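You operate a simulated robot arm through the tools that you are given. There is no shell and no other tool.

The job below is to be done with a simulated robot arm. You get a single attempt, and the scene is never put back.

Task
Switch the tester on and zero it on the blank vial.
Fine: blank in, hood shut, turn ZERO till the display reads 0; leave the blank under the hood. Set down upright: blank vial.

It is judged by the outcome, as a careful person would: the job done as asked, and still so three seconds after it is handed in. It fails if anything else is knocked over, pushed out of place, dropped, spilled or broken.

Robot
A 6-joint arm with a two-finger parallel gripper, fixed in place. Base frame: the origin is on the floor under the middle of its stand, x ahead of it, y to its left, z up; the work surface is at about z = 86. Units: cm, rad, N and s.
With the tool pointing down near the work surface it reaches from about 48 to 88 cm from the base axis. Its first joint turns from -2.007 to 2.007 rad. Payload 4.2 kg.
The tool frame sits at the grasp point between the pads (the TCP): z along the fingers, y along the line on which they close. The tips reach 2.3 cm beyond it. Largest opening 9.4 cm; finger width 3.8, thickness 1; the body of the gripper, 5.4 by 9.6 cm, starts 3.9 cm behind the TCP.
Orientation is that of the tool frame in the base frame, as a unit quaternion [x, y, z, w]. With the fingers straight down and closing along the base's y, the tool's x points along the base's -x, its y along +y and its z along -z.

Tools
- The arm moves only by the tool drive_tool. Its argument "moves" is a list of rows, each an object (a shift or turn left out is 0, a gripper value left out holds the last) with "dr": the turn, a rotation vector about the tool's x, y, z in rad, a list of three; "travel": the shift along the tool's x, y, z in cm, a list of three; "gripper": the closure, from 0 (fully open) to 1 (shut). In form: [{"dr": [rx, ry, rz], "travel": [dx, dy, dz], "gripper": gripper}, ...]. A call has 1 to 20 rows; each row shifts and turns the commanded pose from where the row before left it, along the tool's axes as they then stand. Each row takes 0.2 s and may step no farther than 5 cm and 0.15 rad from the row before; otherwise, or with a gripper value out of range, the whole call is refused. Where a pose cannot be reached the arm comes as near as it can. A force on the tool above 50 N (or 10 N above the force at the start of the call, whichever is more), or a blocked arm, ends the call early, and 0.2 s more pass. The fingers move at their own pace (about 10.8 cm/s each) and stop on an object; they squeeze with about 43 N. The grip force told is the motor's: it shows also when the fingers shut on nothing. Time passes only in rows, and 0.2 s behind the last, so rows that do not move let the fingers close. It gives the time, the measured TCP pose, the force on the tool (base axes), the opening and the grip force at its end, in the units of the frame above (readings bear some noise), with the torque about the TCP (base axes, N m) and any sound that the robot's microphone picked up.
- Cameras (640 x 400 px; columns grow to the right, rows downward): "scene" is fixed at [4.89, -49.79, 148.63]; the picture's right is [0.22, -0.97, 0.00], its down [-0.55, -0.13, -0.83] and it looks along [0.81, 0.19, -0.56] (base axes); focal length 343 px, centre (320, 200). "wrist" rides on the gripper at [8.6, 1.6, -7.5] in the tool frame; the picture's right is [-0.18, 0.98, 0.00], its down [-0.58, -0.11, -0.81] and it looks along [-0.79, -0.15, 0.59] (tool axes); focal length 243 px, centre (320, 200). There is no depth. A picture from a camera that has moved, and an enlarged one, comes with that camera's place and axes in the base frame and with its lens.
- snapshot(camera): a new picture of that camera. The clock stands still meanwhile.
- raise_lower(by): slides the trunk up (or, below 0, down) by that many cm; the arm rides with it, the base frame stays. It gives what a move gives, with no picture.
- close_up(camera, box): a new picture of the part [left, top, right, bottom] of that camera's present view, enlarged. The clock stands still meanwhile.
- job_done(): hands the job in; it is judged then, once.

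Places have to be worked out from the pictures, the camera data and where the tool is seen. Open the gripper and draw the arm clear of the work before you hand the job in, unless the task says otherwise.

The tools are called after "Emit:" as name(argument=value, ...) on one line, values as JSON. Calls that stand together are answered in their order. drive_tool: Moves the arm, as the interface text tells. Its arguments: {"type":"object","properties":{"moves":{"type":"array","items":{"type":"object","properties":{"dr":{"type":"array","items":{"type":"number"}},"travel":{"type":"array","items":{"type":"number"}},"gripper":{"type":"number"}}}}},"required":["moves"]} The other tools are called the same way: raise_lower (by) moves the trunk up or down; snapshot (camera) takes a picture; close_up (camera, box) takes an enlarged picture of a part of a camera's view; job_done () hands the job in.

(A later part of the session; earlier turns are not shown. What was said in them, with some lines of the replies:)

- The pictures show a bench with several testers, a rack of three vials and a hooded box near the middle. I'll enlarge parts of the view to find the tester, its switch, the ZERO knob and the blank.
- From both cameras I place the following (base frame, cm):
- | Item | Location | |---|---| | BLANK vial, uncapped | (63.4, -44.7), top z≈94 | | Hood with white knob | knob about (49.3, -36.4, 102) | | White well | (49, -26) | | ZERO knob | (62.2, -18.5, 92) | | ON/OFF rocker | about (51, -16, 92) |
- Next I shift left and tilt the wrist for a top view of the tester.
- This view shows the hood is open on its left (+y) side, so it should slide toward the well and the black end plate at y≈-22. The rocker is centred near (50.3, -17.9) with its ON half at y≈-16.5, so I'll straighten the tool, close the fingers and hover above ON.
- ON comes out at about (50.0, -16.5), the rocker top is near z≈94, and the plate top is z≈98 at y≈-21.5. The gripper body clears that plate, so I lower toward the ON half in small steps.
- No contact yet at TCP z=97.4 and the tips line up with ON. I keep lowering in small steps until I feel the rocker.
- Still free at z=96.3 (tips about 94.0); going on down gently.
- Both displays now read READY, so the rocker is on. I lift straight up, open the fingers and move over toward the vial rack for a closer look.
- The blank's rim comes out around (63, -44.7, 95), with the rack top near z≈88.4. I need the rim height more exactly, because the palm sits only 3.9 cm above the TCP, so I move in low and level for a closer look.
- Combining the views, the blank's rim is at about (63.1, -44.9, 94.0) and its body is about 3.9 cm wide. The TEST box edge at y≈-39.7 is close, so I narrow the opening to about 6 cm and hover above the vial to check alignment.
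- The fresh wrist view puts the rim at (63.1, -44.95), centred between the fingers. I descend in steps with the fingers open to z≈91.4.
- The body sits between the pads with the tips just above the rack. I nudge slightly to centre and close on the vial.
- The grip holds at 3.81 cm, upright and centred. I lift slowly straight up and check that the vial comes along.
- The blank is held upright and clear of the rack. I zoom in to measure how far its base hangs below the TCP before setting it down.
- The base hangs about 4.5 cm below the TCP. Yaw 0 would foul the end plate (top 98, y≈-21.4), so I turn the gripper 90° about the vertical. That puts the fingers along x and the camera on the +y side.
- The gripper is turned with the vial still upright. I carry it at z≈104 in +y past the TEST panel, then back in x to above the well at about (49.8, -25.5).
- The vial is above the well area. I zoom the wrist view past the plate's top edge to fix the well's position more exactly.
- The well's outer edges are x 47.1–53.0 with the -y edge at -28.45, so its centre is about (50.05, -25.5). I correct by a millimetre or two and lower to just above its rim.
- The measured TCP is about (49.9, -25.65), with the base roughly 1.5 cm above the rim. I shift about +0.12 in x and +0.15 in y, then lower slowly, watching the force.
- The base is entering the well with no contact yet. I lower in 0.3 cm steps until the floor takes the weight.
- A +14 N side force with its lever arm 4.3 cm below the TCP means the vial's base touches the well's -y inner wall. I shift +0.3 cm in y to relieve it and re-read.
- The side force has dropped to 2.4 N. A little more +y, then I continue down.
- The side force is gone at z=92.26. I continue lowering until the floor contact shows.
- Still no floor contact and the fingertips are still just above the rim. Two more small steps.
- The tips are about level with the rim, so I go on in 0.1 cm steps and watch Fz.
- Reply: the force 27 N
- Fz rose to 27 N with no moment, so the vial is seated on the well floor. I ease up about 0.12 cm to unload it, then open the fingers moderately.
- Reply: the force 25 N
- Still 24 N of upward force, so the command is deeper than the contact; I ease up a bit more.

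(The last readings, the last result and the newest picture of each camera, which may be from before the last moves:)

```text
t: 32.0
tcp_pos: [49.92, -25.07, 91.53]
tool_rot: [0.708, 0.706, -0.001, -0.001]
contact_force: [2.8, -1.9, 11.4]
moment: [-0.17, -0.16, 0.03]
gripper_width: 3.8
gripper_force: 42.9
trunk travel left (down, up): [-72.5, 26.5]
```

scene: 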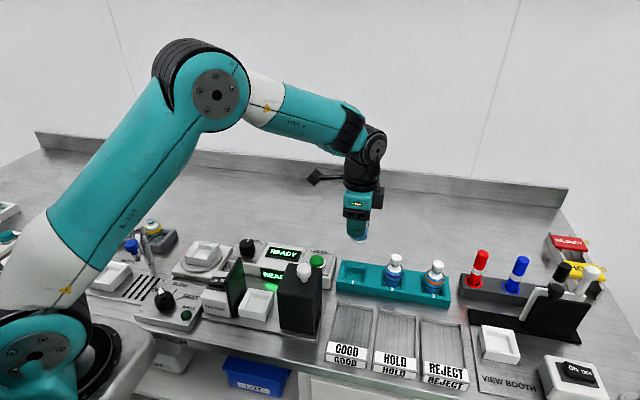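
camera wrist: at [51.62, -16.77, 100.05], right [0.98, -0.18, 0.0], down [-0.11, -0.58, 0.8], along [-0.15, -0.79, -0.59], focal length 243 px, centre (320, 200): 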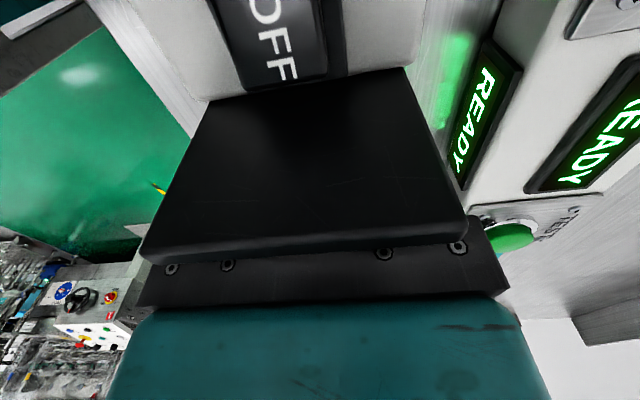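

The load is down to 11 N. One more small ease-up, then I open to about 5.6 cm.

Emit:
drive_tool(moves=[{"travel": [0, 0, -0.08]}, {"gripper": 0.42}, {}, {}])

Emit:
close_up(camera="scene", box=[235, 260, 305, 330])

```text
t: 33.0
tcp_pos: [49.96, -25.11, 91.67]
tool_rot: [0.707, 0.707, -0.001, 0.0]
contact_force: [-0.1, -0.2, -0.1]
moment: [-0.01, -0.01, 0.01]
gripper_width: 5.47
gripper_force: 0.0
trunk travel left (down, up): [-72.5, 26.5]
```

```text
5.71 times, centred on (270, 295) of scene
camera zoom: at [4.89, -49.79, 148.63], right [0.22, -0.97, 0.0], down [-0.55, -0.13, -0.83], along [0.81, 0.19, -0.56], focal length 1961 px, centre (606, -343)
```

zoom: 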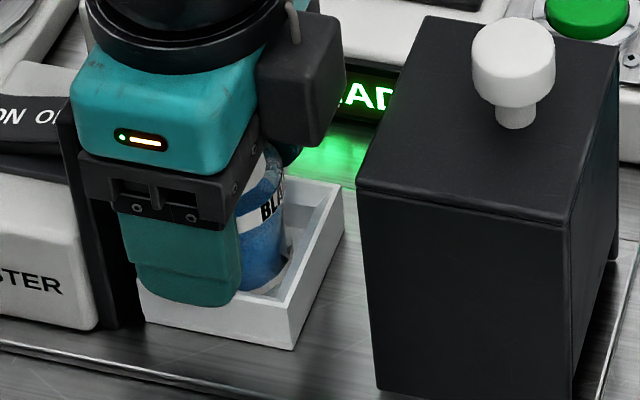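

The vial is released with no residual force and stands in the well. I raise straight up slowly.

Emit:
drive_tool(moves=[{"travel": [0, 0, -0.7]}, {"travel": [0, 0, -1]}, {"travel": [0, 0, -1.2]}, {"travel": [0, 0, -1.5]}, {"travel": [0, 0, -2]}, {"travel": [0, 0, -3]}, {"travel": [0, 0, -4]}, {"travel": [0, 0, -4]}, {}])

Emit:
close_up(camera="scene", box=[190, 220, 330, 330])

Emit:
snapshot(camera="wrist")

```text
t: 35.0
tcp_pos: [49.85, -24.97, 109.06]
tool_rot: [0.707, 0.707, 0.0, 0.0]
contact_force: [0.2, 0.1, 0.1]
moment: [0.0, 0.01, 0.0]
gripper_width: 5.46
gripper_force: 0.0
trunk travel left (down, up): [-72.5, 26.5]
```

```text
3.64 times, centred on (260, 275) of scene
camera zoom: at [4.89, -49.79, 148.63], right [0.22, -0.97, 0.0], down [-0.55, -0.13, -0.83], along [0.81, 0.19, -0.56], focal length 1248 px, centre (538, -73)
```

zoom: 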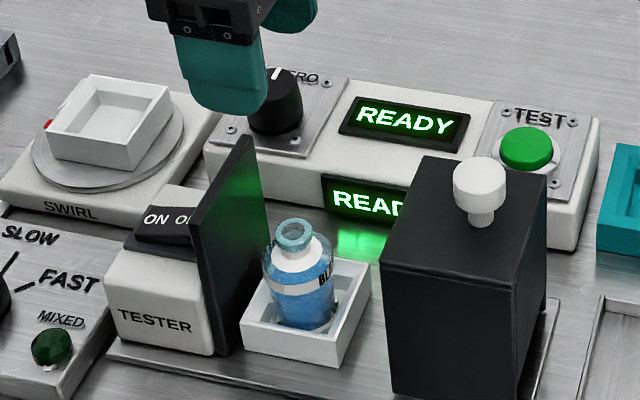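

```text
taken
camera wrist: at [51.52, -16.39, 116.46], right [0.98, -0.18, 0.0], down [-0.11, -0.58, 0.81], along [-0.15, -0.79, -0.59], focal length 243 px, centre (320, 200)
```

wrist: 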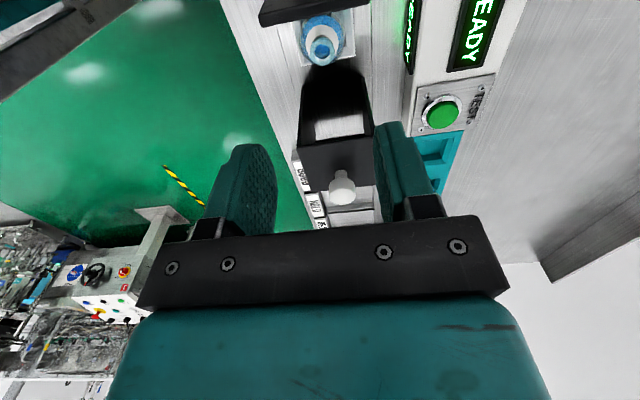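

The vial stands upright in the well. I zoom in to check it's flat and to measure the hood and its knob.

Emit:
close_up(camera="wrist", box=[240, 0, 440, 150])

Emit:
close_up(camera="wrist", box=[270, 90, 400, 220])

Emit:
close_up(camera="scene", box=[240, 260, 330, 340])

```text
2.67 times, centred on (340, 75) of wrist
camera zoom: at [51.52, -16.39, 116.46], right [0.98, -0.18, 0.0], down [-0.11, -0.58, 0.81], along [-0.15, -0.79, -0.59], focal length 647 px, centre (267, 533)
```

zoom: 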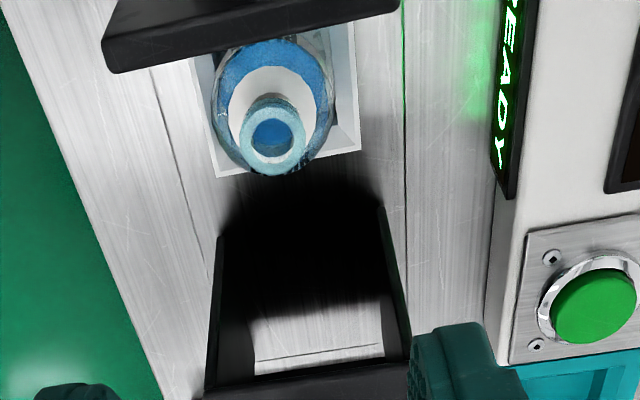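

```text
3.08 times, centred on (335, 155) of wrist
camera zoom: at [51.52, -16.39, 116.46], right [0.98, -0.18, 0.0], down [-0.11, -0.58, 0.81], along [-0.15, -0.79, -0.59], focal length 746 px, centre (274, 338)
```

zoom: 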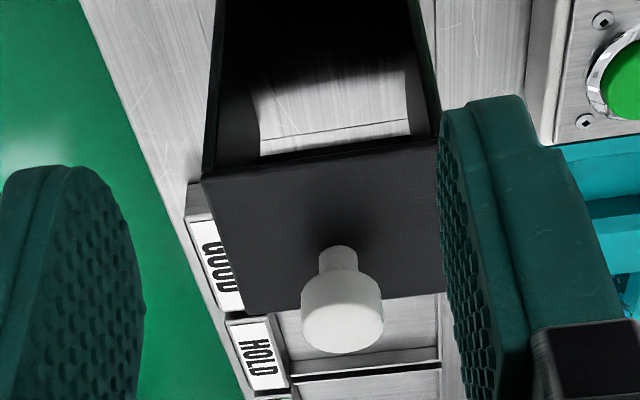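

```text
5.00 times, centred on (285, 300) of scene
camera zoom: at [4.89, -49.79, 148.63], right [0.22, -0.97, 0.0], down [-0.55, -0.13, -0.83], along [0.81, 0.19, -0.56], focal length 1716 px, centre (495, -300)
```

zoom: 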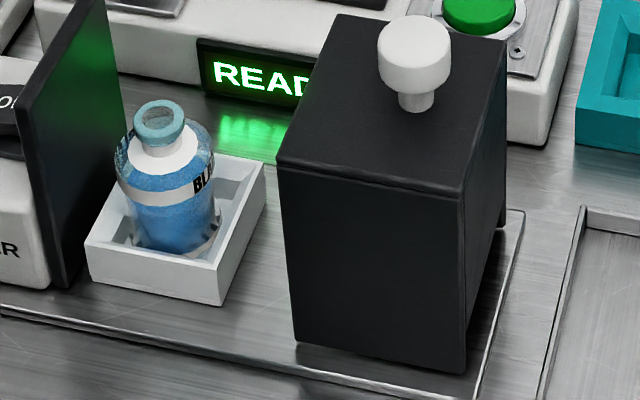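

The blank is flat and inside the well. The hood spans x 46.1–53.9 with its open edge at y≈-32.3, and its knob head is at about (49.75, -36.35), top z≈101.5. I move above the knob.

Emit:
drive_tool(moves=[{"travel": [-3, 0, 0]}, {"travel": [-3.5, 0, 0]}, {"travel": [-3.5, 0, 0]}, {"travel": [-1.38, -0.05, 0]}, {"travel": [0, 0, 1.5]}, {}])

Emit:
close_up(camera="scene", box=[230, 190, 350, 330])

Emit:
snapshot(camera="wrist")

```text
t: 36.4
tcp_pos: [49.86, -36.77, 107.48]
tool_rot: [0.707, 0.707, 0.001, 0.001]
contact_force: [0.0, 0.7, 0.5]
moment: [0.01, -0.01, 0.02]
gripper_width: 5.46
gripper_force: 0.1
trunk travel left (down, up): [-72.5, 26.5]
```

```text
2.86 times, centred on (290, 260) of scene
camera zoom: at [4.89, -49.79, 148.63], right [0.22, -0.97, 0.0], down [-0.55, -0.13, -0.83], along [0.81, 0.19, -0.56], focal length 981 px, centre (406, 29)
```

zoom: 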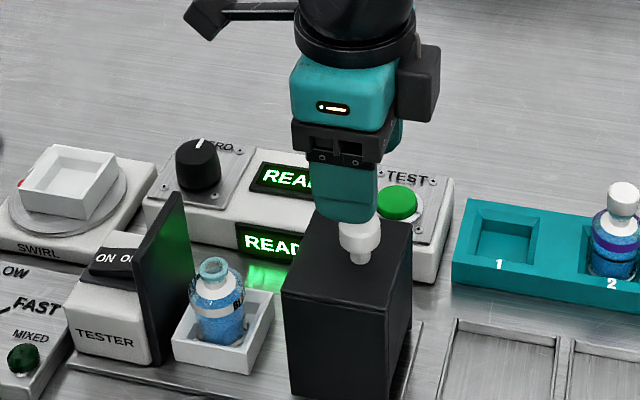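

```text
taken
camera wrist: at [51.6, -28.11, 114.91], right [0.98, -0.18, 0.0], down [-0.11, -0.58, 0.81], along [-0.15, -0.79, -0.59], focal length 243 px, centre (320, 200)
```

wrist: 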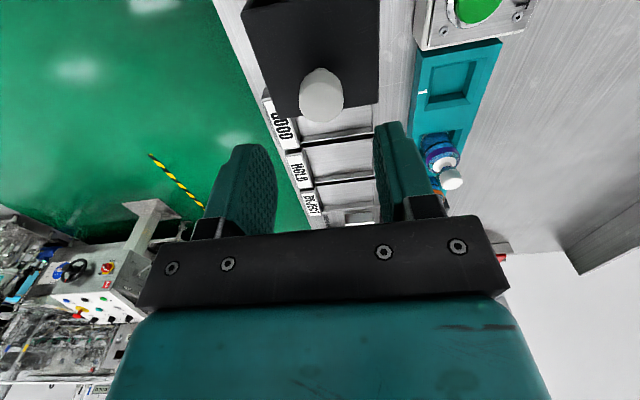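

The knob appears at about (50.0, -36.1) while the TCP is at (50.0, -36.7). I shift +0.5 in y and lower the open fingers around the knob.

Emit:
drive_tool(moves=[{"travel": [0.5, 0, 1]}, {"travel": [0, 0, 2]}, {"travel": [0, 0, 1.8]}, {"travel": [0, 0, 1]}, {"travel": [0, 0, 0.4]}, {}])

Emit:
close_up(camera="scene", box=[250, 210, 340, 300])

Emit:
snapshot(camera="wrist")

```text
t: 37.8
tcp_pos: [50.03, -36.07, 101.37]
tool_rot: [0.707, 0.707, 0.0, 0.0]
contact_force: [-0.1, 0.0, -0.3]
moment: [-0.03, 0.01, 0.01]
gripper_width: 5.43
gripper_force: 0.1
trunk travel left (down, up): [-72.5, 26.5]
```

```text
4.44 times, centred on (295, 255) of scene
camera zoom: at [4.89, -49.79, 148.63], right [0.22, -0.97, 0.0], down [-0.55, -0.13, -0.83], along [0.81, 0.19, -0.56], focal length 1525 px, centre (431, -44)
```

zoom: 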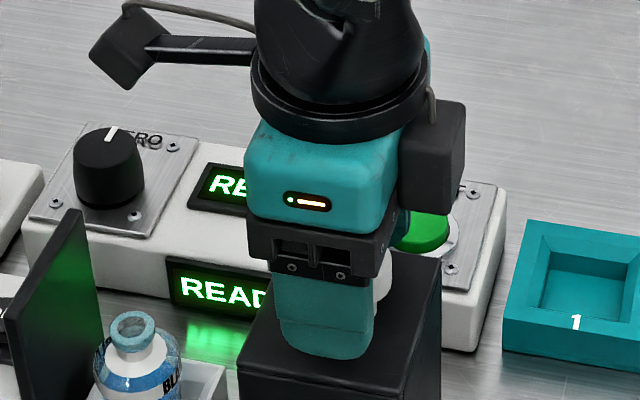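

```text
taken
camera wrist: at [51.77, -27.37, 108.79], right [0.98, -0.18, 0.0], down [-0.11, -0.58, 0.81], along [-0.15, -0.79, -0.59], focal length 243 px, centre (320, 200)
```

wrist: 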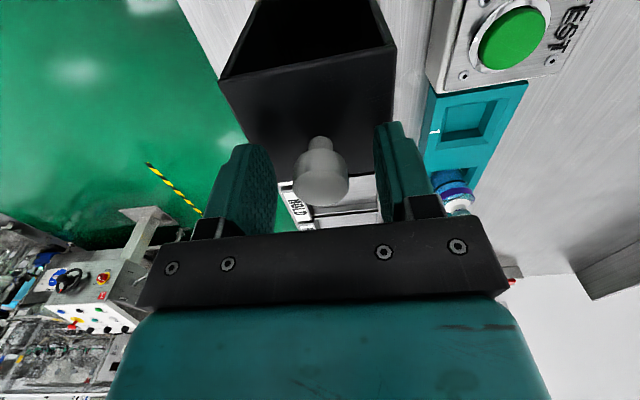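

The knob is between the pads. I close on it and check for grip.

Emit:
drive_tool(moves=[{"gripper": 1}, {}, {}, {}])

```text
t: 38.8
tcp_pos: [50.0, -36.06, 101.28]
tool_rot: [0.708, 0.706, 0.0, -0.001]
contact_force: [-6.9, 0.8, -2.7]
moment: [-0.19, -0.25, -0.07]
gripper_width: 2.76
gripper_force: 44.9
trunk travel left (down, up): [-72.5, 26.5]
```

Knob gripped at 2.76 cm, with a slight -x load that I relieve. I start dragging the hood +y and check that it slides.

Emit:
drive_tool(moves=[{"travel": [0, -0.07, 0]}, {"travel": [0.5, 0, 0]}, {"travel": [0.8, 0, 0]}, {"travel": [0.7, 0, 0]}, {}])

Emit:
close_up(camera="scene", box=[200, 220, 340, 330])

```text
t: 40.0
tcp_pos: [50.05, -33.92, 101.33]
tool_rot: [0.707, 0.707, 0.0, 0.0]
contact_force: [11.2, -0.3, -24.3]
moment: [-0.64, -0.33, 0.14]
gripper_width: 2.74
gripper_force: 45.4
trunk travel left (down, up): [-72.5, 26.5]
```

```text
3.64 times, centred on (270, 275) of scene
camera zoom: at [4.89, -49.79, 148.63], right [0.22, -0.97, 0.0], down [-0.55, -0.13, -0.83], along [0.81, 0.19, -0.56], focal length 1248 px, centre (502, -73)
```

zoom: 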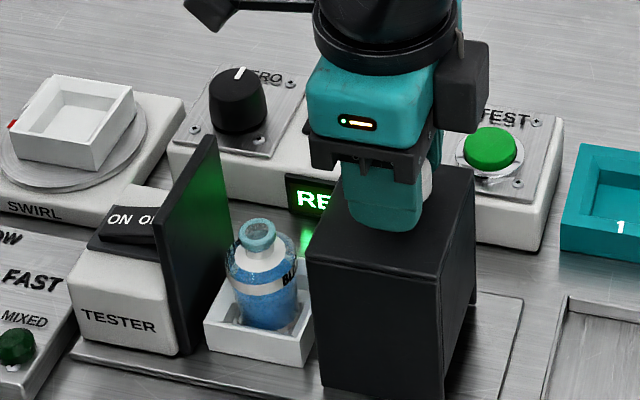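

The hood slides freely along y; there is only a small vertical and lateral preload from a rigid guide. I correct it slightly and keep sliding.

Emit:
drive_tool(moves=[{"travel": [0.3, 0.04, 0.1]}, {"travel": [0.8, 0, 0]}, {"travel": [0.8, 0, 0]}, {"travel": [0.8, 0, 0]}, {"travel": [0.5, 0, 0]}, {}])

Emit:
close_up(camera="scene", box=[200, 220, 340, 330])

```text
t: 41.4
tcp_pos: [49.92, -30.75, 101.27]
tool_rot: [0.707, 0.707, 0.0, 0.001]
contact_force: [21.0, -0.9, -7.4]
moment: [0.53, -0.02, -0.04]
gripper_width: 2.74
gripper_force: 44.8
trunk travel left (down, up): [-72.5, 26.5]
```

```text
3.64 times, centred on (270, 275) of scene
camera zoom: at [4.89, -49.79, 148.63], right [0.22, -0.97, 0.0], down [-0.55, -0.13, -0.83], along [0.81, 0.19, -0.56], focal length 1248 px, centre (502, -73)
```

zoom: 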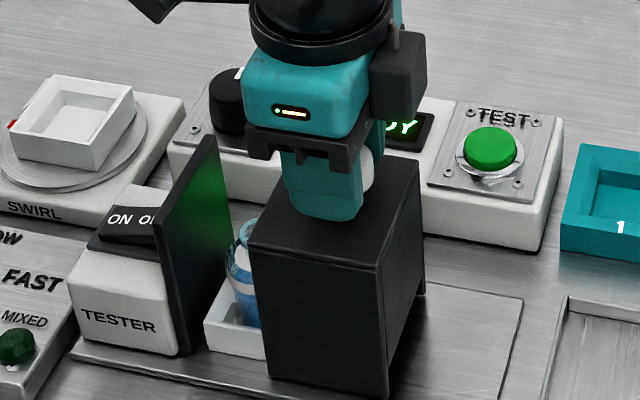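

The hood is covering the vial now. The +x load means the tool is about 1 mm off, so I correct that and continue.

Emit:
drive_tool(moves=[{"travel": [0.2, 0.1, 0]}, {"travel": [0.8, 0, 0]}, {"travel": [0.8, 0, 0]}, {"travel": [0.7, 0, 0]}, {}])

```text
t: 42.6
tcp_pos: [49.97, -28.27, 101.39]
tool_rot: [0.708, 0.706, 0.0, 0.0]
contact_force: [12.1, -0.8, 0.8]
moment: [-0.63, -0.23, -0.13]
gripper_width: 2.74
gripper_force: 45.1
trunk travel left (down, up): [-72.5, 26.5]
```

Loads are moderate and there is no y resistance. The next 2.2 cm goes more slowly.

Emit:
drive_tool(moves=[{"travel": [0.2, 0.06, 0]}, {"travel": [0.7, 0, 0]}, {"travel": [0.7, 0, 0]}, {"travel": [0.5, 0, 0]}, {}])

Emit:
close_up(camera="scene", box=[200, 220, 340, 330])

```text
t: 43.8
tcp_pos: [50.03, -26.04, 101.19]
tool_rot: [0.707, 0.708, 0.0, -0.001]
contact_force: [9.2, 0.7, -23.8]
moment: [-0.39, -0.47, 0.05]
gripper_width: 2.73
gripper_force: 45.4
trunk travel left (down, up): [-72.5, 26.5]
```

```text
3.64 times, centred on (270, 275) of scene
camera zoom: at [4.89, -49.79, 148.63], right [0.22, -0.97, 0.0], down [-0.55, -0.13, -0.83], along [0.81, 0.19, -0.56], focal length 1248 px, centre (502, -73)
```

zoom: 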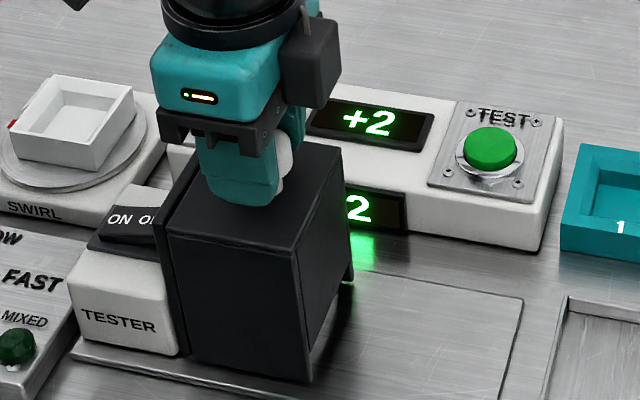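

The display now reads +2, so the tester senses the blank under the nearly closed hood. I push on gently until the hood meets the plate.

Emit:
drive_tool(moves=[{"travel": [0.2, 0, 0.05]}, {"travel": [0.2, 0, 0]}, {"travel": [0.2, 0, 0]}, {}])

```text
t: 44.8
tcp_pos: [50.01, -25.96, 101.21]
tool_rot: [0.71, 0.705, -0.002, 0.003]
contact_force: [-4.2, -38.1, 4.9]
moment: [-0.06, 0.32, 0.01]
gripper_width: 2.75
gripper_force: 45.3
trunk travel left (down, up): [-72.5, 26.5]
```

The hood hit its stop at TCP y≈-25.96 (Fy -38 N). I back off the command until the load is nearly gone, then open the fingers.

Emit:
drive_tool(moves=[{"travel": [-0.2, 0, 0]}, {"travel": [-0.15, 0, 0]}, {}])

```text
t: 45.6
tcp_pos: [50.0, -26.04, 101.27]
tool_rot: [0.707, 0.708, 0.0, 0.0]
contact_force: [-5.0, -13.7, 25.5]
moment: [-1.11, 0.41, 0.0]
gripper_width: 2.76
gripper_force: 45.2
trunk travel left (down, up): [-72.5, 26.5]
```

Load is light and still biased toward shut. I relieve the vertical push slightly and open the fingers.

Emit:
drive_tool(moves=[{"travel": [-0.06, 0, -0.06]}, {"gripper": 0.42}, {}, {}, {}])

Emit:
close_up(camera="scene", box=[200, 220, 340, 330])

Emit:
snapshot(camera="wrist")

```text
t: 46.8
tcp_pos: [50.0, -25.96, 101.31]
tool_rot: [0.707, 0.707, 0.001, 0.0]
contact_force: [-0.1, -0.7, -0.2]
moment: [0.01, 0.0, 0.0]
gripper_width: 5.46
gripper_force: 0.0
trunk travel left (down, up): [-72.5, 26.5]
```

```text
3.64 times, centred on (270, 275) of scene
camera zoom: at [4.89, -49.79, 148.63], right [0.22, -0.97, 0.0], down [-0.55, -0.13, -0.83], along [0.81, 0.19, -0.56], focal length 1248 px, centre (502, -73)
```

zoom: 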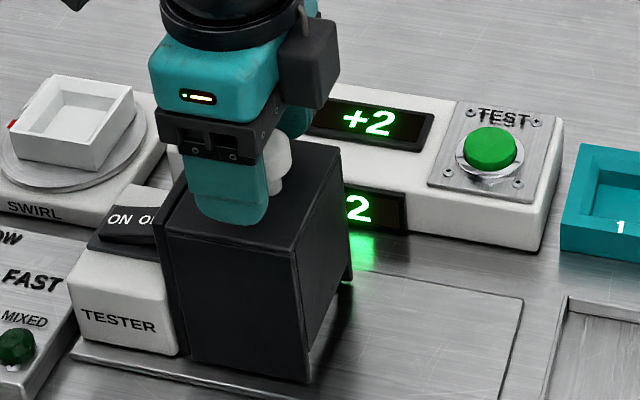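

```text
taken
camera wrist: at [51.74, -17.37, 108.76], right [0.98, -0.18, 0.0], down [-0.11, -0.58, 0.81], along [-0.15, -0.79, -0.59], focal length 243 px, centre (320, 200)
```

wrist: 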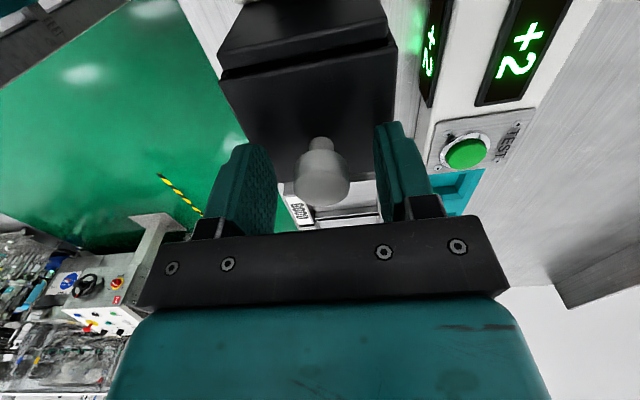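

The hood is shut against the plate, and the display reads +2. I rise clear of the hood knob and move above the ZERO knob, near (62, -19), for a close look.

Emit:
drive_tool(moves=[{"travel": [0, 0, -1.5]}, {"travel": [0, 0, -3]}, {"travel": [0, 0, -3.5]}, {"travel": [1.5, 3, 0]}, {"travel": [2, 3, 0]}, {"travel": [2, 3, 0]}, {"travel": [1.3, 3, 0]}, {}])

Emit:
snapshot(camera="wrist")

Emit:
close_up(camera="scene", box=[200, 180, 340, 330])

```text
t: 48.6
tcp_pos: [62.26, -19.0, 109.5]
tool_rot: [0.707, 0.707, 0.001, -0.001]
contact_force: [0.1, -0.5, 0.0]
moment: [-0.02, 0.01, 0.0]
gripper_width: 5.43
gripper_force: 0.1
trunk travel left (down, up): [-72.5, 26.5]
```

```text
taken
camera wrist: at [63.91, -10.31, 116.93], right [0.98, -0.18, 0.0], down [-0.11, -0.58, 0.81], along [-0.15, -0.79, -0.59], focal length 243 px, centre (320, 200)
```

wrist: 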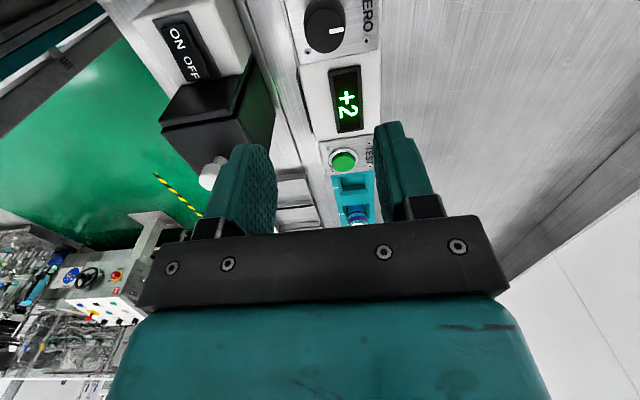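

```text
2.67 times, centred on (270, 255) of scene
camera zoom: at [4.89, -49.79, 148.63], right [0.22, -0.97, 0.0], down [-0.55, -0.13, -0.83], along [0.81, 0.19, -0.56], focal length 915 px, centre (453, 53)
```

zoom: 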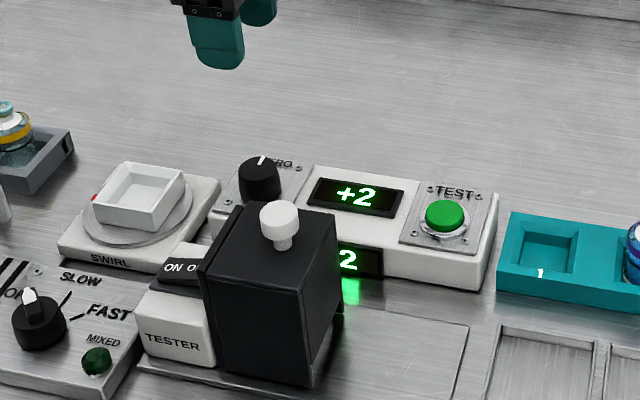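

Emit:
close_up(camera="wrist", box=[270, 0, 400, 90])

Emit:
close_up(camera="scene", box=[265, 230, 345, 280])

```text
4.44 times, centred on (335, 45) of wrist
camera zoom: at [63.91, -10.31, 116.93], right [0.98, -0.18, 0.0], down [-0.11, -0.58, 0.81], along [-0.15, -0.79, -0.59], focal length 1078 px, centre (253, 889)
```

zoom: 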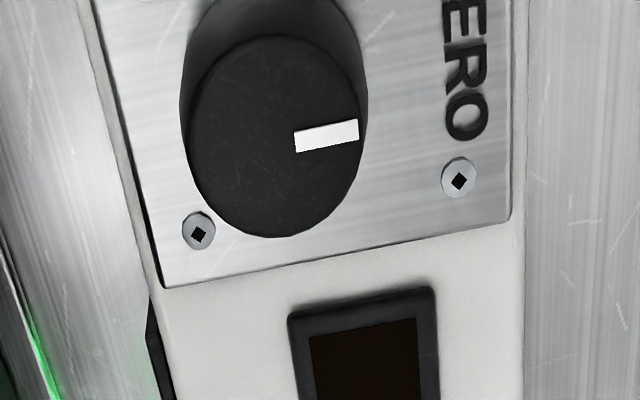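

```text
8.00 times, centred on (305, 255) of scene
camera zoom: at [4.89, -49.79, 148.63], right [0.22, -0.97, 0.0], down [-0.55, -0.13, -0.83], along [0.81, 0.19, -0.56], focal length 2746 px, centre (440, -240)
```

zoom: 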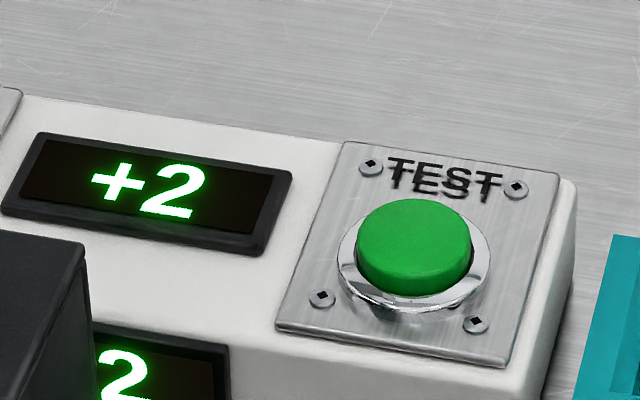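

The ZERO knob's top is about 3.4 cm across at roughly (62.75, -18.35, 92.8), with its pointer toward +x. I align over it and come down to z≈97 to check.

Emit:
drive_tool(moves=[{"travel": [0.6, 0.45, 0], "gripper": 0.35}, {"travel": [0, 0, 4]}, {"travel": [0, 0, 4]}, {"travel": [0, 0, 4]}, {}, {}])

Emit:
snapshot(camera="wrist")

Emit:
close_up(camera="scene", box=[190, 190, 310, 290])

```text
t: 50.0
tcp_pos: [62.37, -18.69, 97.45]
tool_rot: [0.707, 0.707, 0.0, 0.0]
contact_force: [0.5, -0.3, 0.3]
moment: [0.04, 0.02, 0.02]
gripper_width: 6.1
gripper_force: 0.0
trunk travel left (down, up): [-72.5, 26.5]
```

```text
taken
camera wrist: at [64.1, -10.04, 104.91], right [0.98, -0.18, 0.0], down [-0.11, -0.58, 0.81], along [-0.15, -0.79, -0.59], focal length 243 px, centre (320, 200)
```

wrist: 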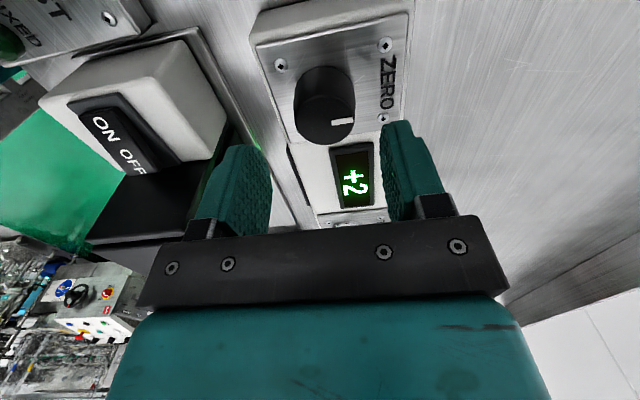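

```text
4.00 times, centred on (250, 240) of scene
camera zoom: at [4.89, -49.79, 148.63], right [0.22, -0.97, 0.0], down [-0.55, -0.13, -0.83], along [0.81, 0.19, -0.56], focal length 1373 px, centre (600, 40)
```

zoom: 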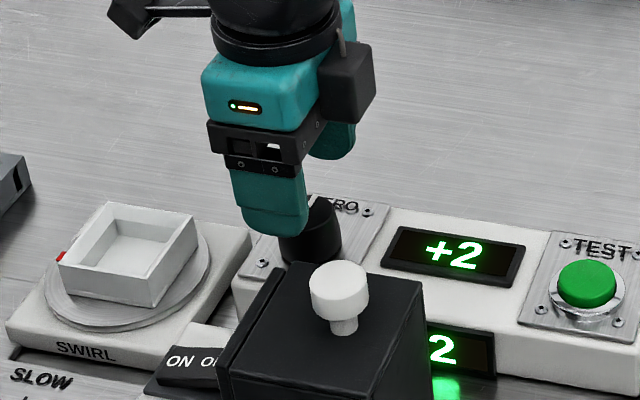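

The knob lies directly below the TCP in y but about 0.4 cm further +x. I correct that and lower the fingers around it, stopping just above the panel.

Emit:
drive_tool(moves=[{"travel": [0, 0.4, 0]}, {"travel": [0, 0, 1.5]}, {"travel": [0, 0, 1.2]}, {"travel": [0, 0, 0.6]}, {}])

Emit:
snapshot(camera="wrist")

Emit:
close_up(camera="scene", box=[200, 200, 300, 280])

```text
t: 51.2
tcp_pos: [62.98, -18.51, 94.11]
tool_rot: [0.707, 0.707, 0.0, 0.0]
contact_force: [-0.1, 0.0, -0.6]
moment: [-0.01, 0.03, 0.04]
gripper_width: 6.12
gripper_force: 0.2
trunk travel left (down, up): [-72.5, 26.5]
```

```text
taken
camera wrist: at [64.66, -9.97, 101.55], right [0.98, -0.18, 0.0], down [-0.11, -0.58, 0.81], along [-0.15, -0.79, -0.59], focal length 243 px, centre (320, 200)
```

wrist: 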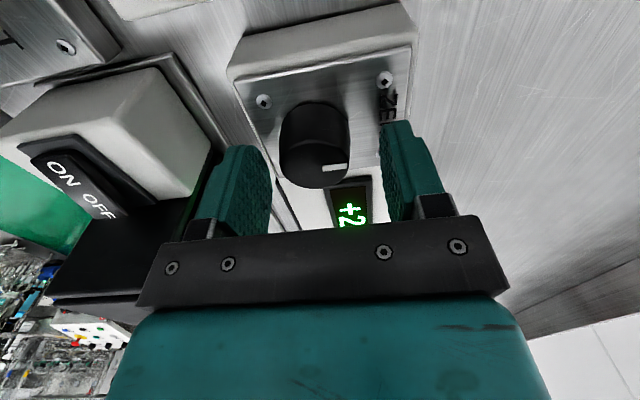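

```text
5.00 times, centred on (250, 240) of scene
camera zoom: at [4.89, -49.79, 148.63], right [0.22, -0.97, 0.0], down [-0.55, -0.13, -0.83], along [0.81, 0.19, -0.56], focal length 1716 px, centre (670, 0)
```

zoom: 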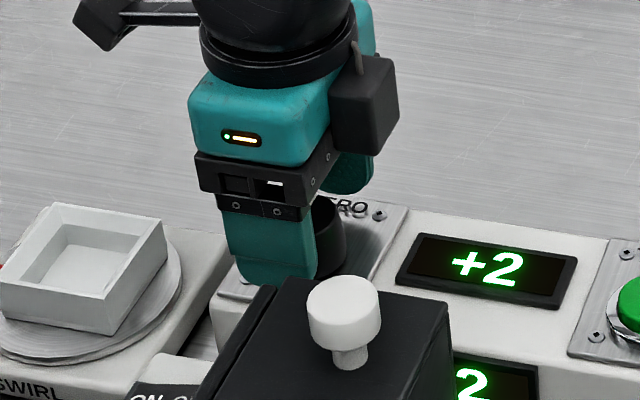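

The TCP is now about 0.3 cm too far +x and y is good. I correct, drop 0.2 cm and close on the knob.

Emit:
drive_tool(moves=[{"travel": [0, -0.28, 0.2]}, {}, {"gripper": 1}, {}, {}, {}])

Emit:
snapshot(camera="wrist")

```text
t: 52.6
tcp_pos: [62.78, -18.63, 93.82]
tool_rot: [0.707, 0.708, 0.001, 0.0]
contact_force: [9.6, -0.7, -0.7]
moment: [0.14, -0.41, 0.0]
gripper_width: 3.55
gripper_force: 44.5
trunk travel left (down, up): [-72.5, 26.5]
```

```text
taken
camera wrist: at [64.4, -9.98, 101.34], right [0.98, -0.18, 0.0], down [-0.11, -0.58, 0.81], along [-0.15, -0.79, -0.59], focal length 243 px, centre (320, 200)
```

wrist: 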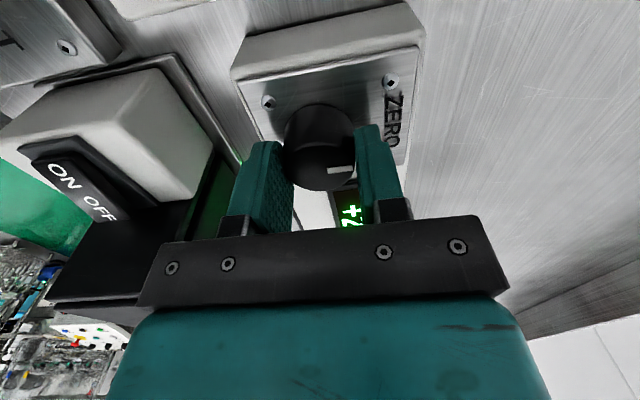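

I have the knob at 3.55 cm. I relieve the small side load, turn it counter-clockwise (seen from above) by about 0.12 rad and watch how the reading changes.

Emit:
drive_tool(moves=[{"travel": [0, 0.05, 0]}, {"dr": [0, 0, -0.06]}, {"dr": [0, 0, -0.06]}, {}, {}])

Emit:
close_up(camera="scene", box=[200, 220, 320, 300])

Emit:
close_up(camera="wrist", box=[230, 80, 430, 240])

```text
t: 53.8
tcp_pos: [62.71, -18.61, 93.84]
tool_rot: [0.663, 0.748, 0.001, 0.001]
contact_force: [10.0, 0.4, 13.4]
moment: [0.4, 0.05, -0.02]
gripper_width: 3.56
gripper_force: 45.0
trunk travel left (down, up): [-72.5, 26.5]
```

```text
5.00 times, centred on (260, 260) of scene
camera zoom: at [4.89, -49.79, 148.63], right [0.22, -0.97, 0.0], down [-0.55, -0.13, -0.83], along [0.81, 0.19, -0.56], focal length 1716 px, centre (620, -100)
```

zoom: 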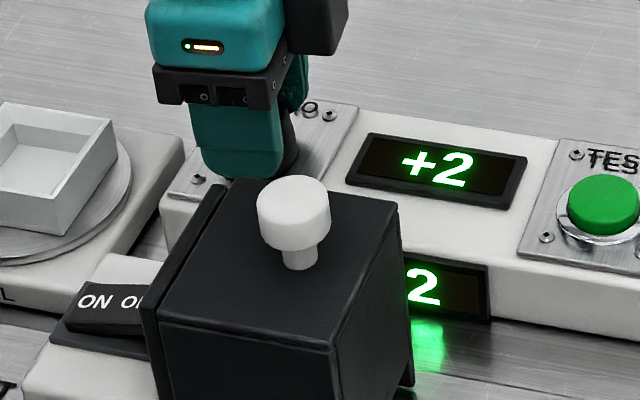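

```text
2.50 times, centred on (330, 160) of wrist
camera zoom: at [63.37, -9.85, 101.34], right [1.0, -0.06, 0.0], down [-0.04, -0.59, 0.81], along [-0.05, -0.8, -0.59], focal length 606 px, centre (295, 300)
```

zoom: 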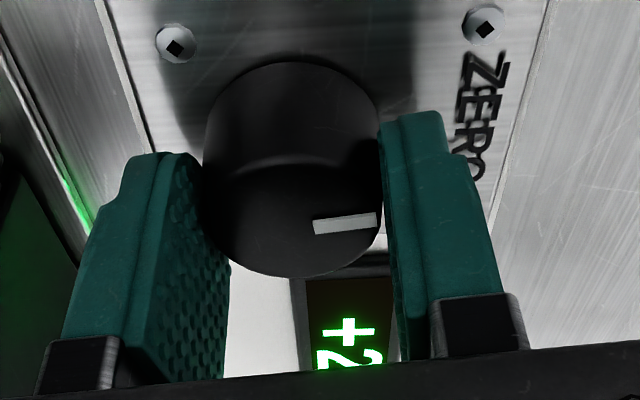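

The knob turns with the fingers but the reading is still +2. I turn another 0.2 rad the same way and check again.

Emit:
drive_tool(moves=[{"dr": [0, 0, -0.1], "travel": [0, 0, -0.04]}, {"dr": [0, 0, -0.1]}, {}, {}])

Emit:
close_up(camera="scene", box=[200, 220, 320, 300])

```text
t: 54.8
tcp_pos: [62.69, -18.53, 93.83]
tool_rot: [0.586, 0.81, 0.001, 0.001]
contact_force: [12.5, -0.3, 17.6]
moment: [0.57, -0.1, -0.03]
gripper_width: 3.54
gripper_force: 45.0
trunk travel left (down, up): [-72.5, 26.5]
```

```text
5.00 times, centred on (260, 260) of scene
camera zoom: at [4.89, -49.79, 148.63], right [0.22, -0.97, 0.0], down [-0.55, -0.13, -0.83], along [0.81, 0.19, -0.56], focal length 1716 px, centre (620, -100)
```

zoom: 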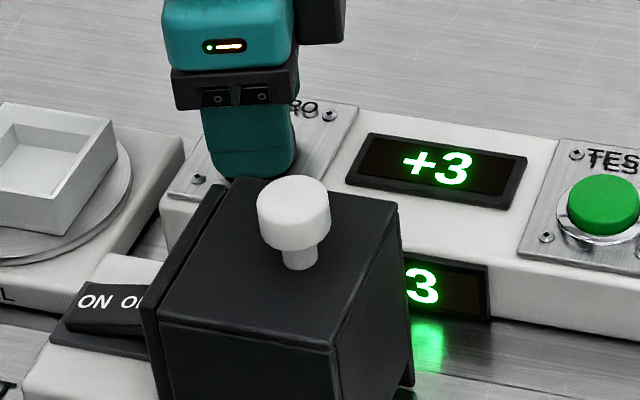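

Counter-clockwise raised it to +3, so clockwise is the way down. I turn back past the start, about 0.6 rad clockwise, and read again.

Emit:
drive_tool(moves=[{"dr": [0, 0, 0.1], "travel": [0, 0, -0.04]}, {"dr": [0, 0, 0.1]}, {"dr": [0, 0, 0.12]}, {"dr": [0, 0, 0.1]}, {"dr": [0, 0, 0.1]}, {"dr": [0, 0, 0.1]}, {}, {}])

Emit:
close_up(camera="scene", box=[200, 220, 320, 300])

```text
t: 56.6
tcp_pos: [62.64, -18.56, 93.83]
tool_rot: [0.805, 0.593, 0.0, 0.0]
contact_force: [8.4, -0.3, 7.9]
moment: [-0.43, -0.12, -0.03]
gripper_width: 3.52
gripper_force: 45.0
trunk travel left (down, up): [-72.5, 26.5]
```

```text
5.00 times, centred on (260, 260) of scene
camera zoom: at [4.89, -49.79, 148.63], right [0.22, -0.97, 0.0], down [-0.55, -0.13, -0.83], along [0.81, 0.19, -0.56], focal length 1716 px, centre (620, -100)
```

zoom: 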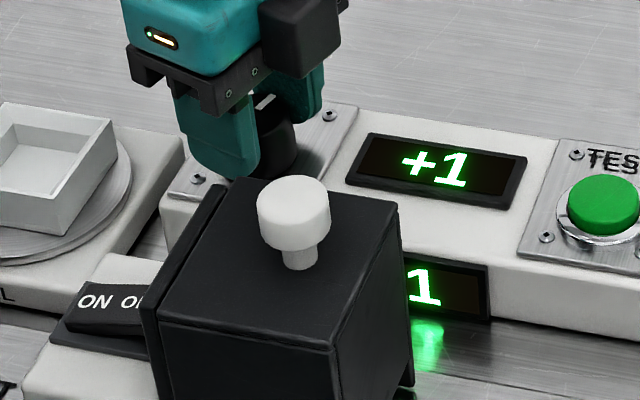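

Clockwise is right: it now reads +1. I go on in smaller steps to find where 0 begins.

Emit:
drive_tool(moves=[{"dr": [0, 0, 0.08]}, {"dr": [0, 0, 0.07]}, {}, {}])

Emit:
close_up(camera="scene", box=[200, 220, 320, 300])

```text
t: 57.6
tcp_pos: [62.61, -18.53, 93.82]
tool_rot: [0.847, 0.532, 0.0, -0.001]
contact_force: [4.6, 0.9, -1.6]
moment: [0.1, -0.21, 0.0]
gripper_width: 3.55
gripper_force: 44.7
trunk travel left (down, up): [-72.5, 26.5]
```

```text
5.00 times, centred on (260, 260) of scene
camera zoom: at [4.89, -49.79, 148.63], right [0.22, -0.97, 0.0], down [-0.55, -0.13, -0.83], along [0.81, 0.19, -0.56], focal length 1716 px, centre (620, -100)
```

zoom: 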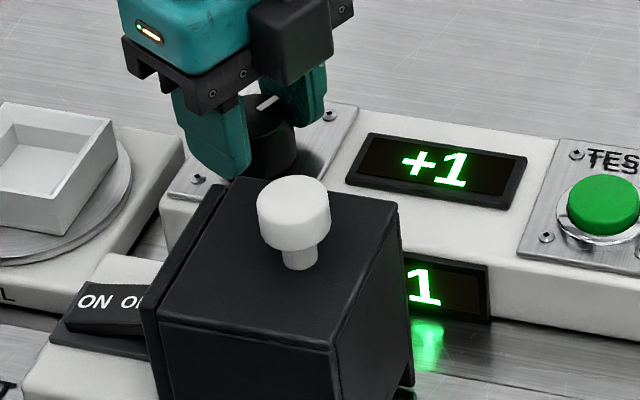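

Still +1 at about 0.45 rad clockwise; another 0.15.

Emit:
drive_tool(moves=[{"dr": [0, 0, 0.08]}, {"dr": [0, 0, 0.07]}, {}, {}])

Emit:
close_up(camera="scene", box=[200, 220, 320, 300])

```text
t: 58.6
tcp_pos: [62.58, -18.6, 93.82]
tool_rot: [0.885, 0.466, 0.0, 0.0]
contact_force: [-3.8, 5.0, -1.0]
moment: [0.7, -0.04, 0.02]
gripper_width: 3.52
gripper_force: 44.9
trunk travel left (down, up): [-72.5, 26.5]
```

```text
5.00 times, centred on (260, 260) of scene
camera zoom: at [4.89, -49.79, 148.63], right [0.22, -0.97, 0.0], down [-0.55, -0.13, -0.83], along [0.81, 0.19, -0.56], focal length 1716 px, centre (620, -100)
```

zoom: 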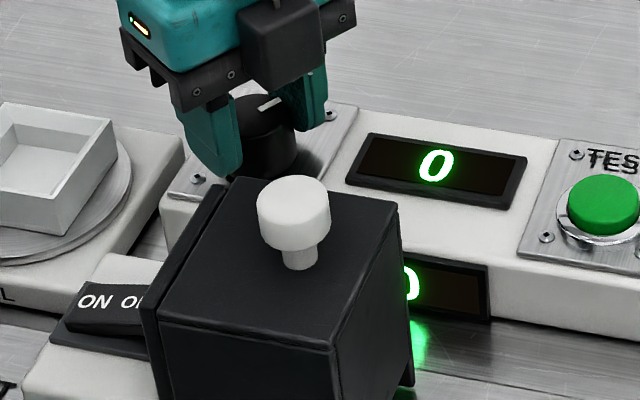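

It reads 0. Each digit spans roughly 0.37 rad and I'm just past the +1/0 boundary, so I nudge another 0.09 rad to sit mid-range before releasing.

Emit:
drive_tool(moves=[{"dr": [0, 0, 0.05]}, {"dr": [0, 0, 0.04]}, {}, {}])

Emit:
close_up(camera="scene", box=[200, 220, 320, 300])

```text
t: 59.6
tcp_pos: [62.59, -18.6, 93.87]
tool_rot: [0.905, 0.426, -0.002, -0.001]
contact_force: [-15.3, 7.8, -11.7]
moment: [0.55, 0.08, 0.02]
gripper_width: 3.52
gripper_force: 45.4
trunk travel left (down, up): [-72.5, 26.5]
```

```text
5.00 times, centred on (260, 260) of scene
camera zoom: at [4.89, -49.79, 148.63], right [0.22, -0.97, 0.0], down [-0.55, -0.13, -0.83], along [0.81, 0.19, -0.56], focal length 1716 px, centre (620, -100)
```

zoom: 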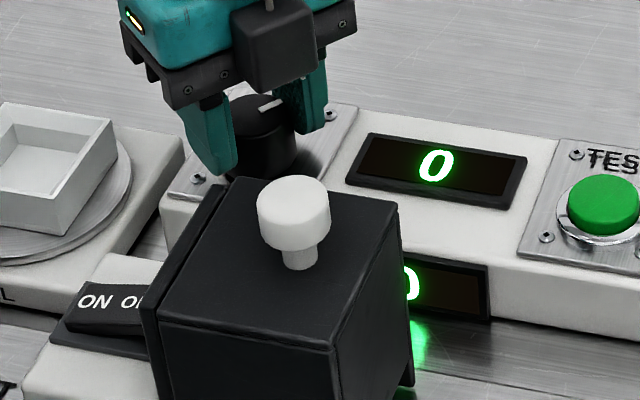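

Reading 0 and well inside its band. I relieve the small side preload along the closing direction, then open the fingers.

Emit:
drive_tool(moves=[{"travel": [0, -0.08, 0.04]}, {}])

Emit:
close_up(camera="scene", box=[200, 220, 320, 300])

```text
t: 60.2
tcp_pos: [62.64, -18.54, 93.91]
tool_rot: [0.905, 0.426, -0.002, 0.0]
contact_force: [-18.6, 8.5, -4.7]
moment: [-0.08, 0.97, 0.04]
gripper_width: 3.54
gripper_force: 45.6
trunk travel left (down, up): [-72.5, 26.5]
```

```text
5.00 times, centred on (260, 260) of scene
camera zoom: at [4.89, -49.79, 148.63], right [0.22, -0.97, 0.0], down [-0.55, -0.13, -0.83], along [0.81, 0.19, -0.56], focal length 1716 px, centre (620, -100)
```

zoom: 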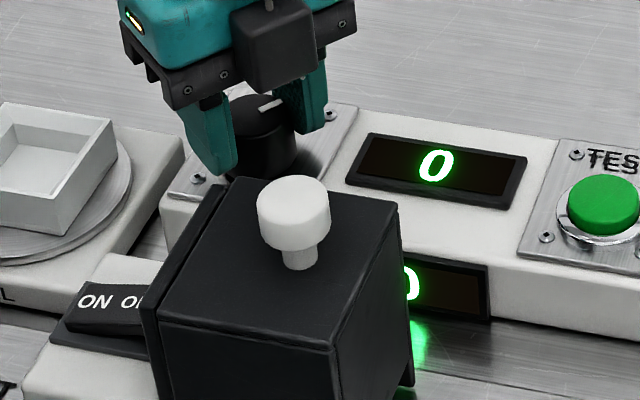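

The residual force is purely radial with Mz near 0, so it shouldn't turn the knob. I open the fingers and check the reading.

Emit:
drive_tool(moves=[{"gripper": 0.35}, {}, {}, {}])

Emit:
close_up(camera="scene", box=[200, 220, 320, 300])

Emit:
snapshot(camera="wrist")

```text
t: 61.2
tcp_pos: [62.74, -18.54, 93.86]
tool_rot: [0.904, 0.427, 0.0, 0.0]
contact_force: [-0.5, 0.0, -0.5]
moment: [-0.01, -0.01, -0.01]
gripper_width: 6.12
gripper_force: 0.1
trunk travel left (down, up): [-72.5, 26.5]
```

```text
5.00 times, centred on (260, 260) of scene
camera zoom: at [4.89, -49.79, 148.63], right [0.22, -0.97, 0.0], down [-0.55, -0.13, -0.83], along [0.81, 0.19, -0.56], focal length 1716 px, centre (620, -100)
```

zoom: 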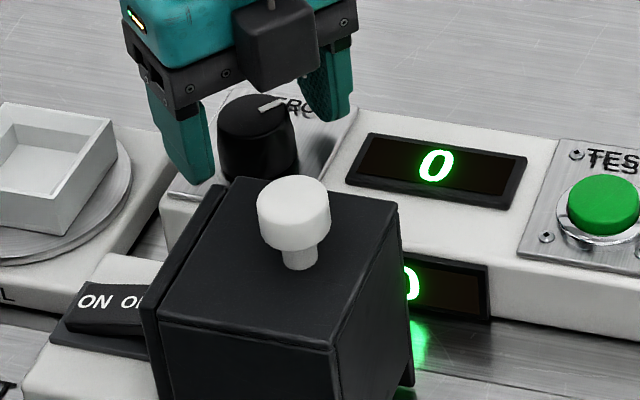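

```text
taken
camera wrist: at [69.59, -12.99, 101.33], right [0.64, -0.77, 0.0], down [-0.45, -0.38, 0.81], along [-0.62, -0.52, -0.59], focal length 243 px, centre (320, 200)
```

wrist: 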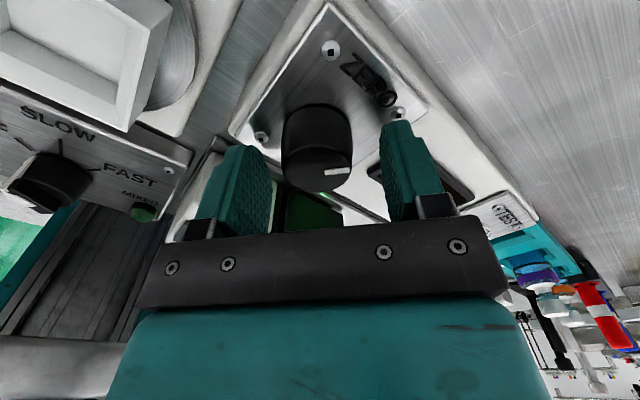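

The display still reads 0 with the knob free. I lift straight up well clear and open fully.

Emit:
drive_tool(moves=[{"travel": [0, 0, -1]}, {"travel": [0, 0, -2]}, {"travel": [0, 0, -4]}, {"travel": [0, 0, -4.5]}, {"travel": [0, 0, -4.5]}, {"travel": [0, 0, -4.5]}, {"travel": [0, 0, -3], "gripper": 0}, {}, {}])

Emit:
snapshot(camera="scene")

Emit:
close_up(camera="scene", box=[190, 220, 340, 340])

Emit:
snapshot(camera="wrist")

```text
t: 63.2
tcp_pos: [62.51, -18.28, 117.19]
tool_rot: [0.904, 0.427, 0.0, 0.0]
contact_force: [-0.6, 1.1, -0.5]
moment: [0.0, -0.01, -0.02]
gripper_width: 9.4
gripper_force: 0.2
trunk travel left (down, up): [-72.5, 26.5]
```

```text
taken
```

scene: 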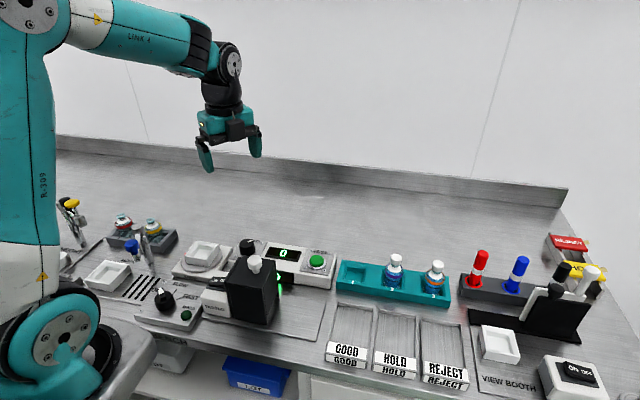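

```text
3.33 times, centred on (265, 280) of scene
camera zoom: at [4.89, -49.79, 148.63], right [0.22, -0.97, 0.0], down [-0.55, -0.13, -0.83], along [0.81, 0.19, -0.56], focal length 1144 px, centre (503, -67)
```

zoom: 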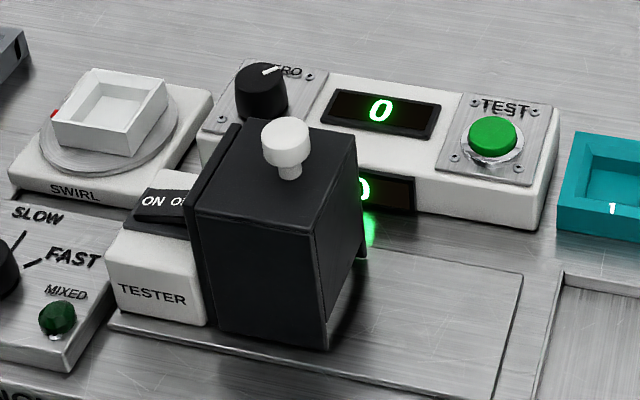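

```text
taken
camera wrist: at [69.44, -12.73, 124.72], right [0.64, -0.77, 0.0], down [-0.45, -0.38, 0.81], along [-0.62, -0.52, -0.59], focal length 243 px, centre (320, 200)
```

wrist: 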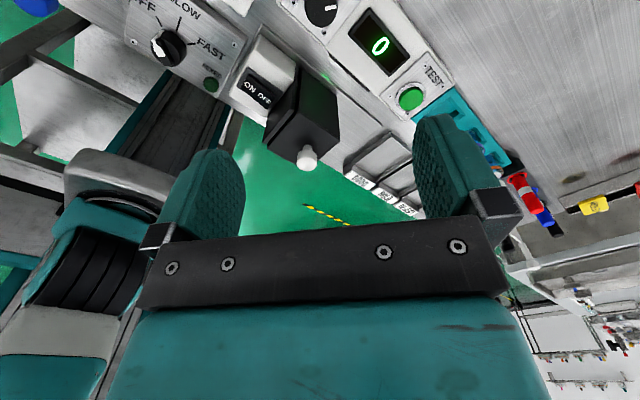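

Everything looks in place: hood flush with the plate, switch on, other items undisturbed, arm clear. I wait a couple of seconds and recheck that the reading stays at 0.

Emit:
drive_tool(moves=[{"travel": [0, 0, -2]}, {}, {}, {}, {}, {}, {}, {}, {}, {}, {}, {}, {}, {}, {}])

Emit:
close_up(camera="scene", box=[190, 220, 340, 340])

Emit:
close_up(camera="wrist", box=[200, 0, 440, 180])

```text
t: 66.4
tcp_pos: [62.67, -18.26, 119.32]
tool_rot: [0.904, 0.427, 0.0, 0.0]
contact_force: [0.0, -0.1, -0.3]
moment: [0.0, -0.01, 0.01]
gripper_width: 9.42
gripper_force: 0.2
trunk travel left (down, up): [-72.5, 26.5]
```

```text
3.33 times, centred on (265, 280) of scene
camera zoom: at [4.89, -49.79, 148.63], right [0.22, -0.97, 0.0], down [-0.55, -0.13, -0.83], along [0.81, 0.19, -0.56], focal length 1144 px, centre (503, -67)
```

zoom: 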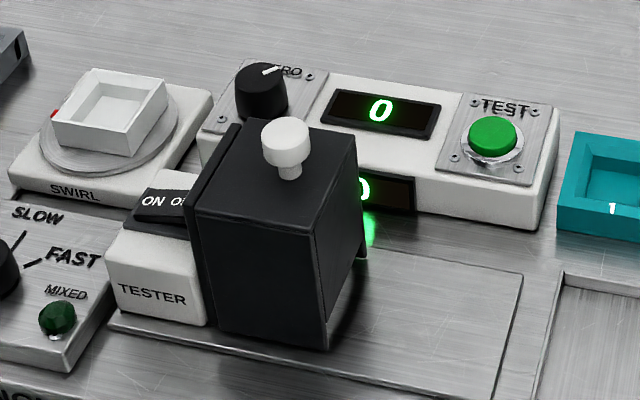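

```text
2.22 times, centred on (320, 90) of wrist
camera zoom: at [69.6, -12.73, 126.85], right [0.64, -0.77, 0.0], down [-0.45, -0.38, 0.81], along [-0.62, -0.52, -0.59], focal length 539 px, centre (320, 444)
```

zoom: 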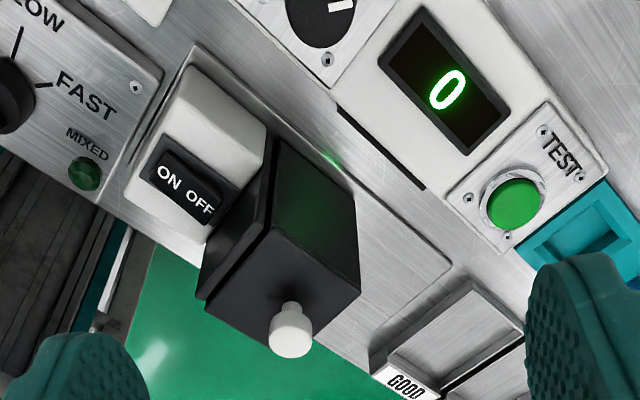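

The display is steady at 0, the hood is shut over the blank, the tester is on, and the arm is clear with the gripper open. I hand the job in.

Emit:
job_done()

```text
The job is handed in.
```

The tester is on and zeroed on the blank: the display reads 0 and held there for several seconds before I handed the job in.

- **Blank vial:** it stood upright in the well when I let go of it, and it is now under the hood. The shut hood hides it, so I couldn't look again after closing.
- **Hood:** it is slid shut against its stop.
- **ZERO knob:** the display read +2 once the hood was shut. I turned the knob about 0.7 rad clockwise, to roughly the middle of the 0 band by my estimate.
- **Other items:** in the final pictures nothing else on the bench looked moved or knocked over. The arm is clear with the gripper open.
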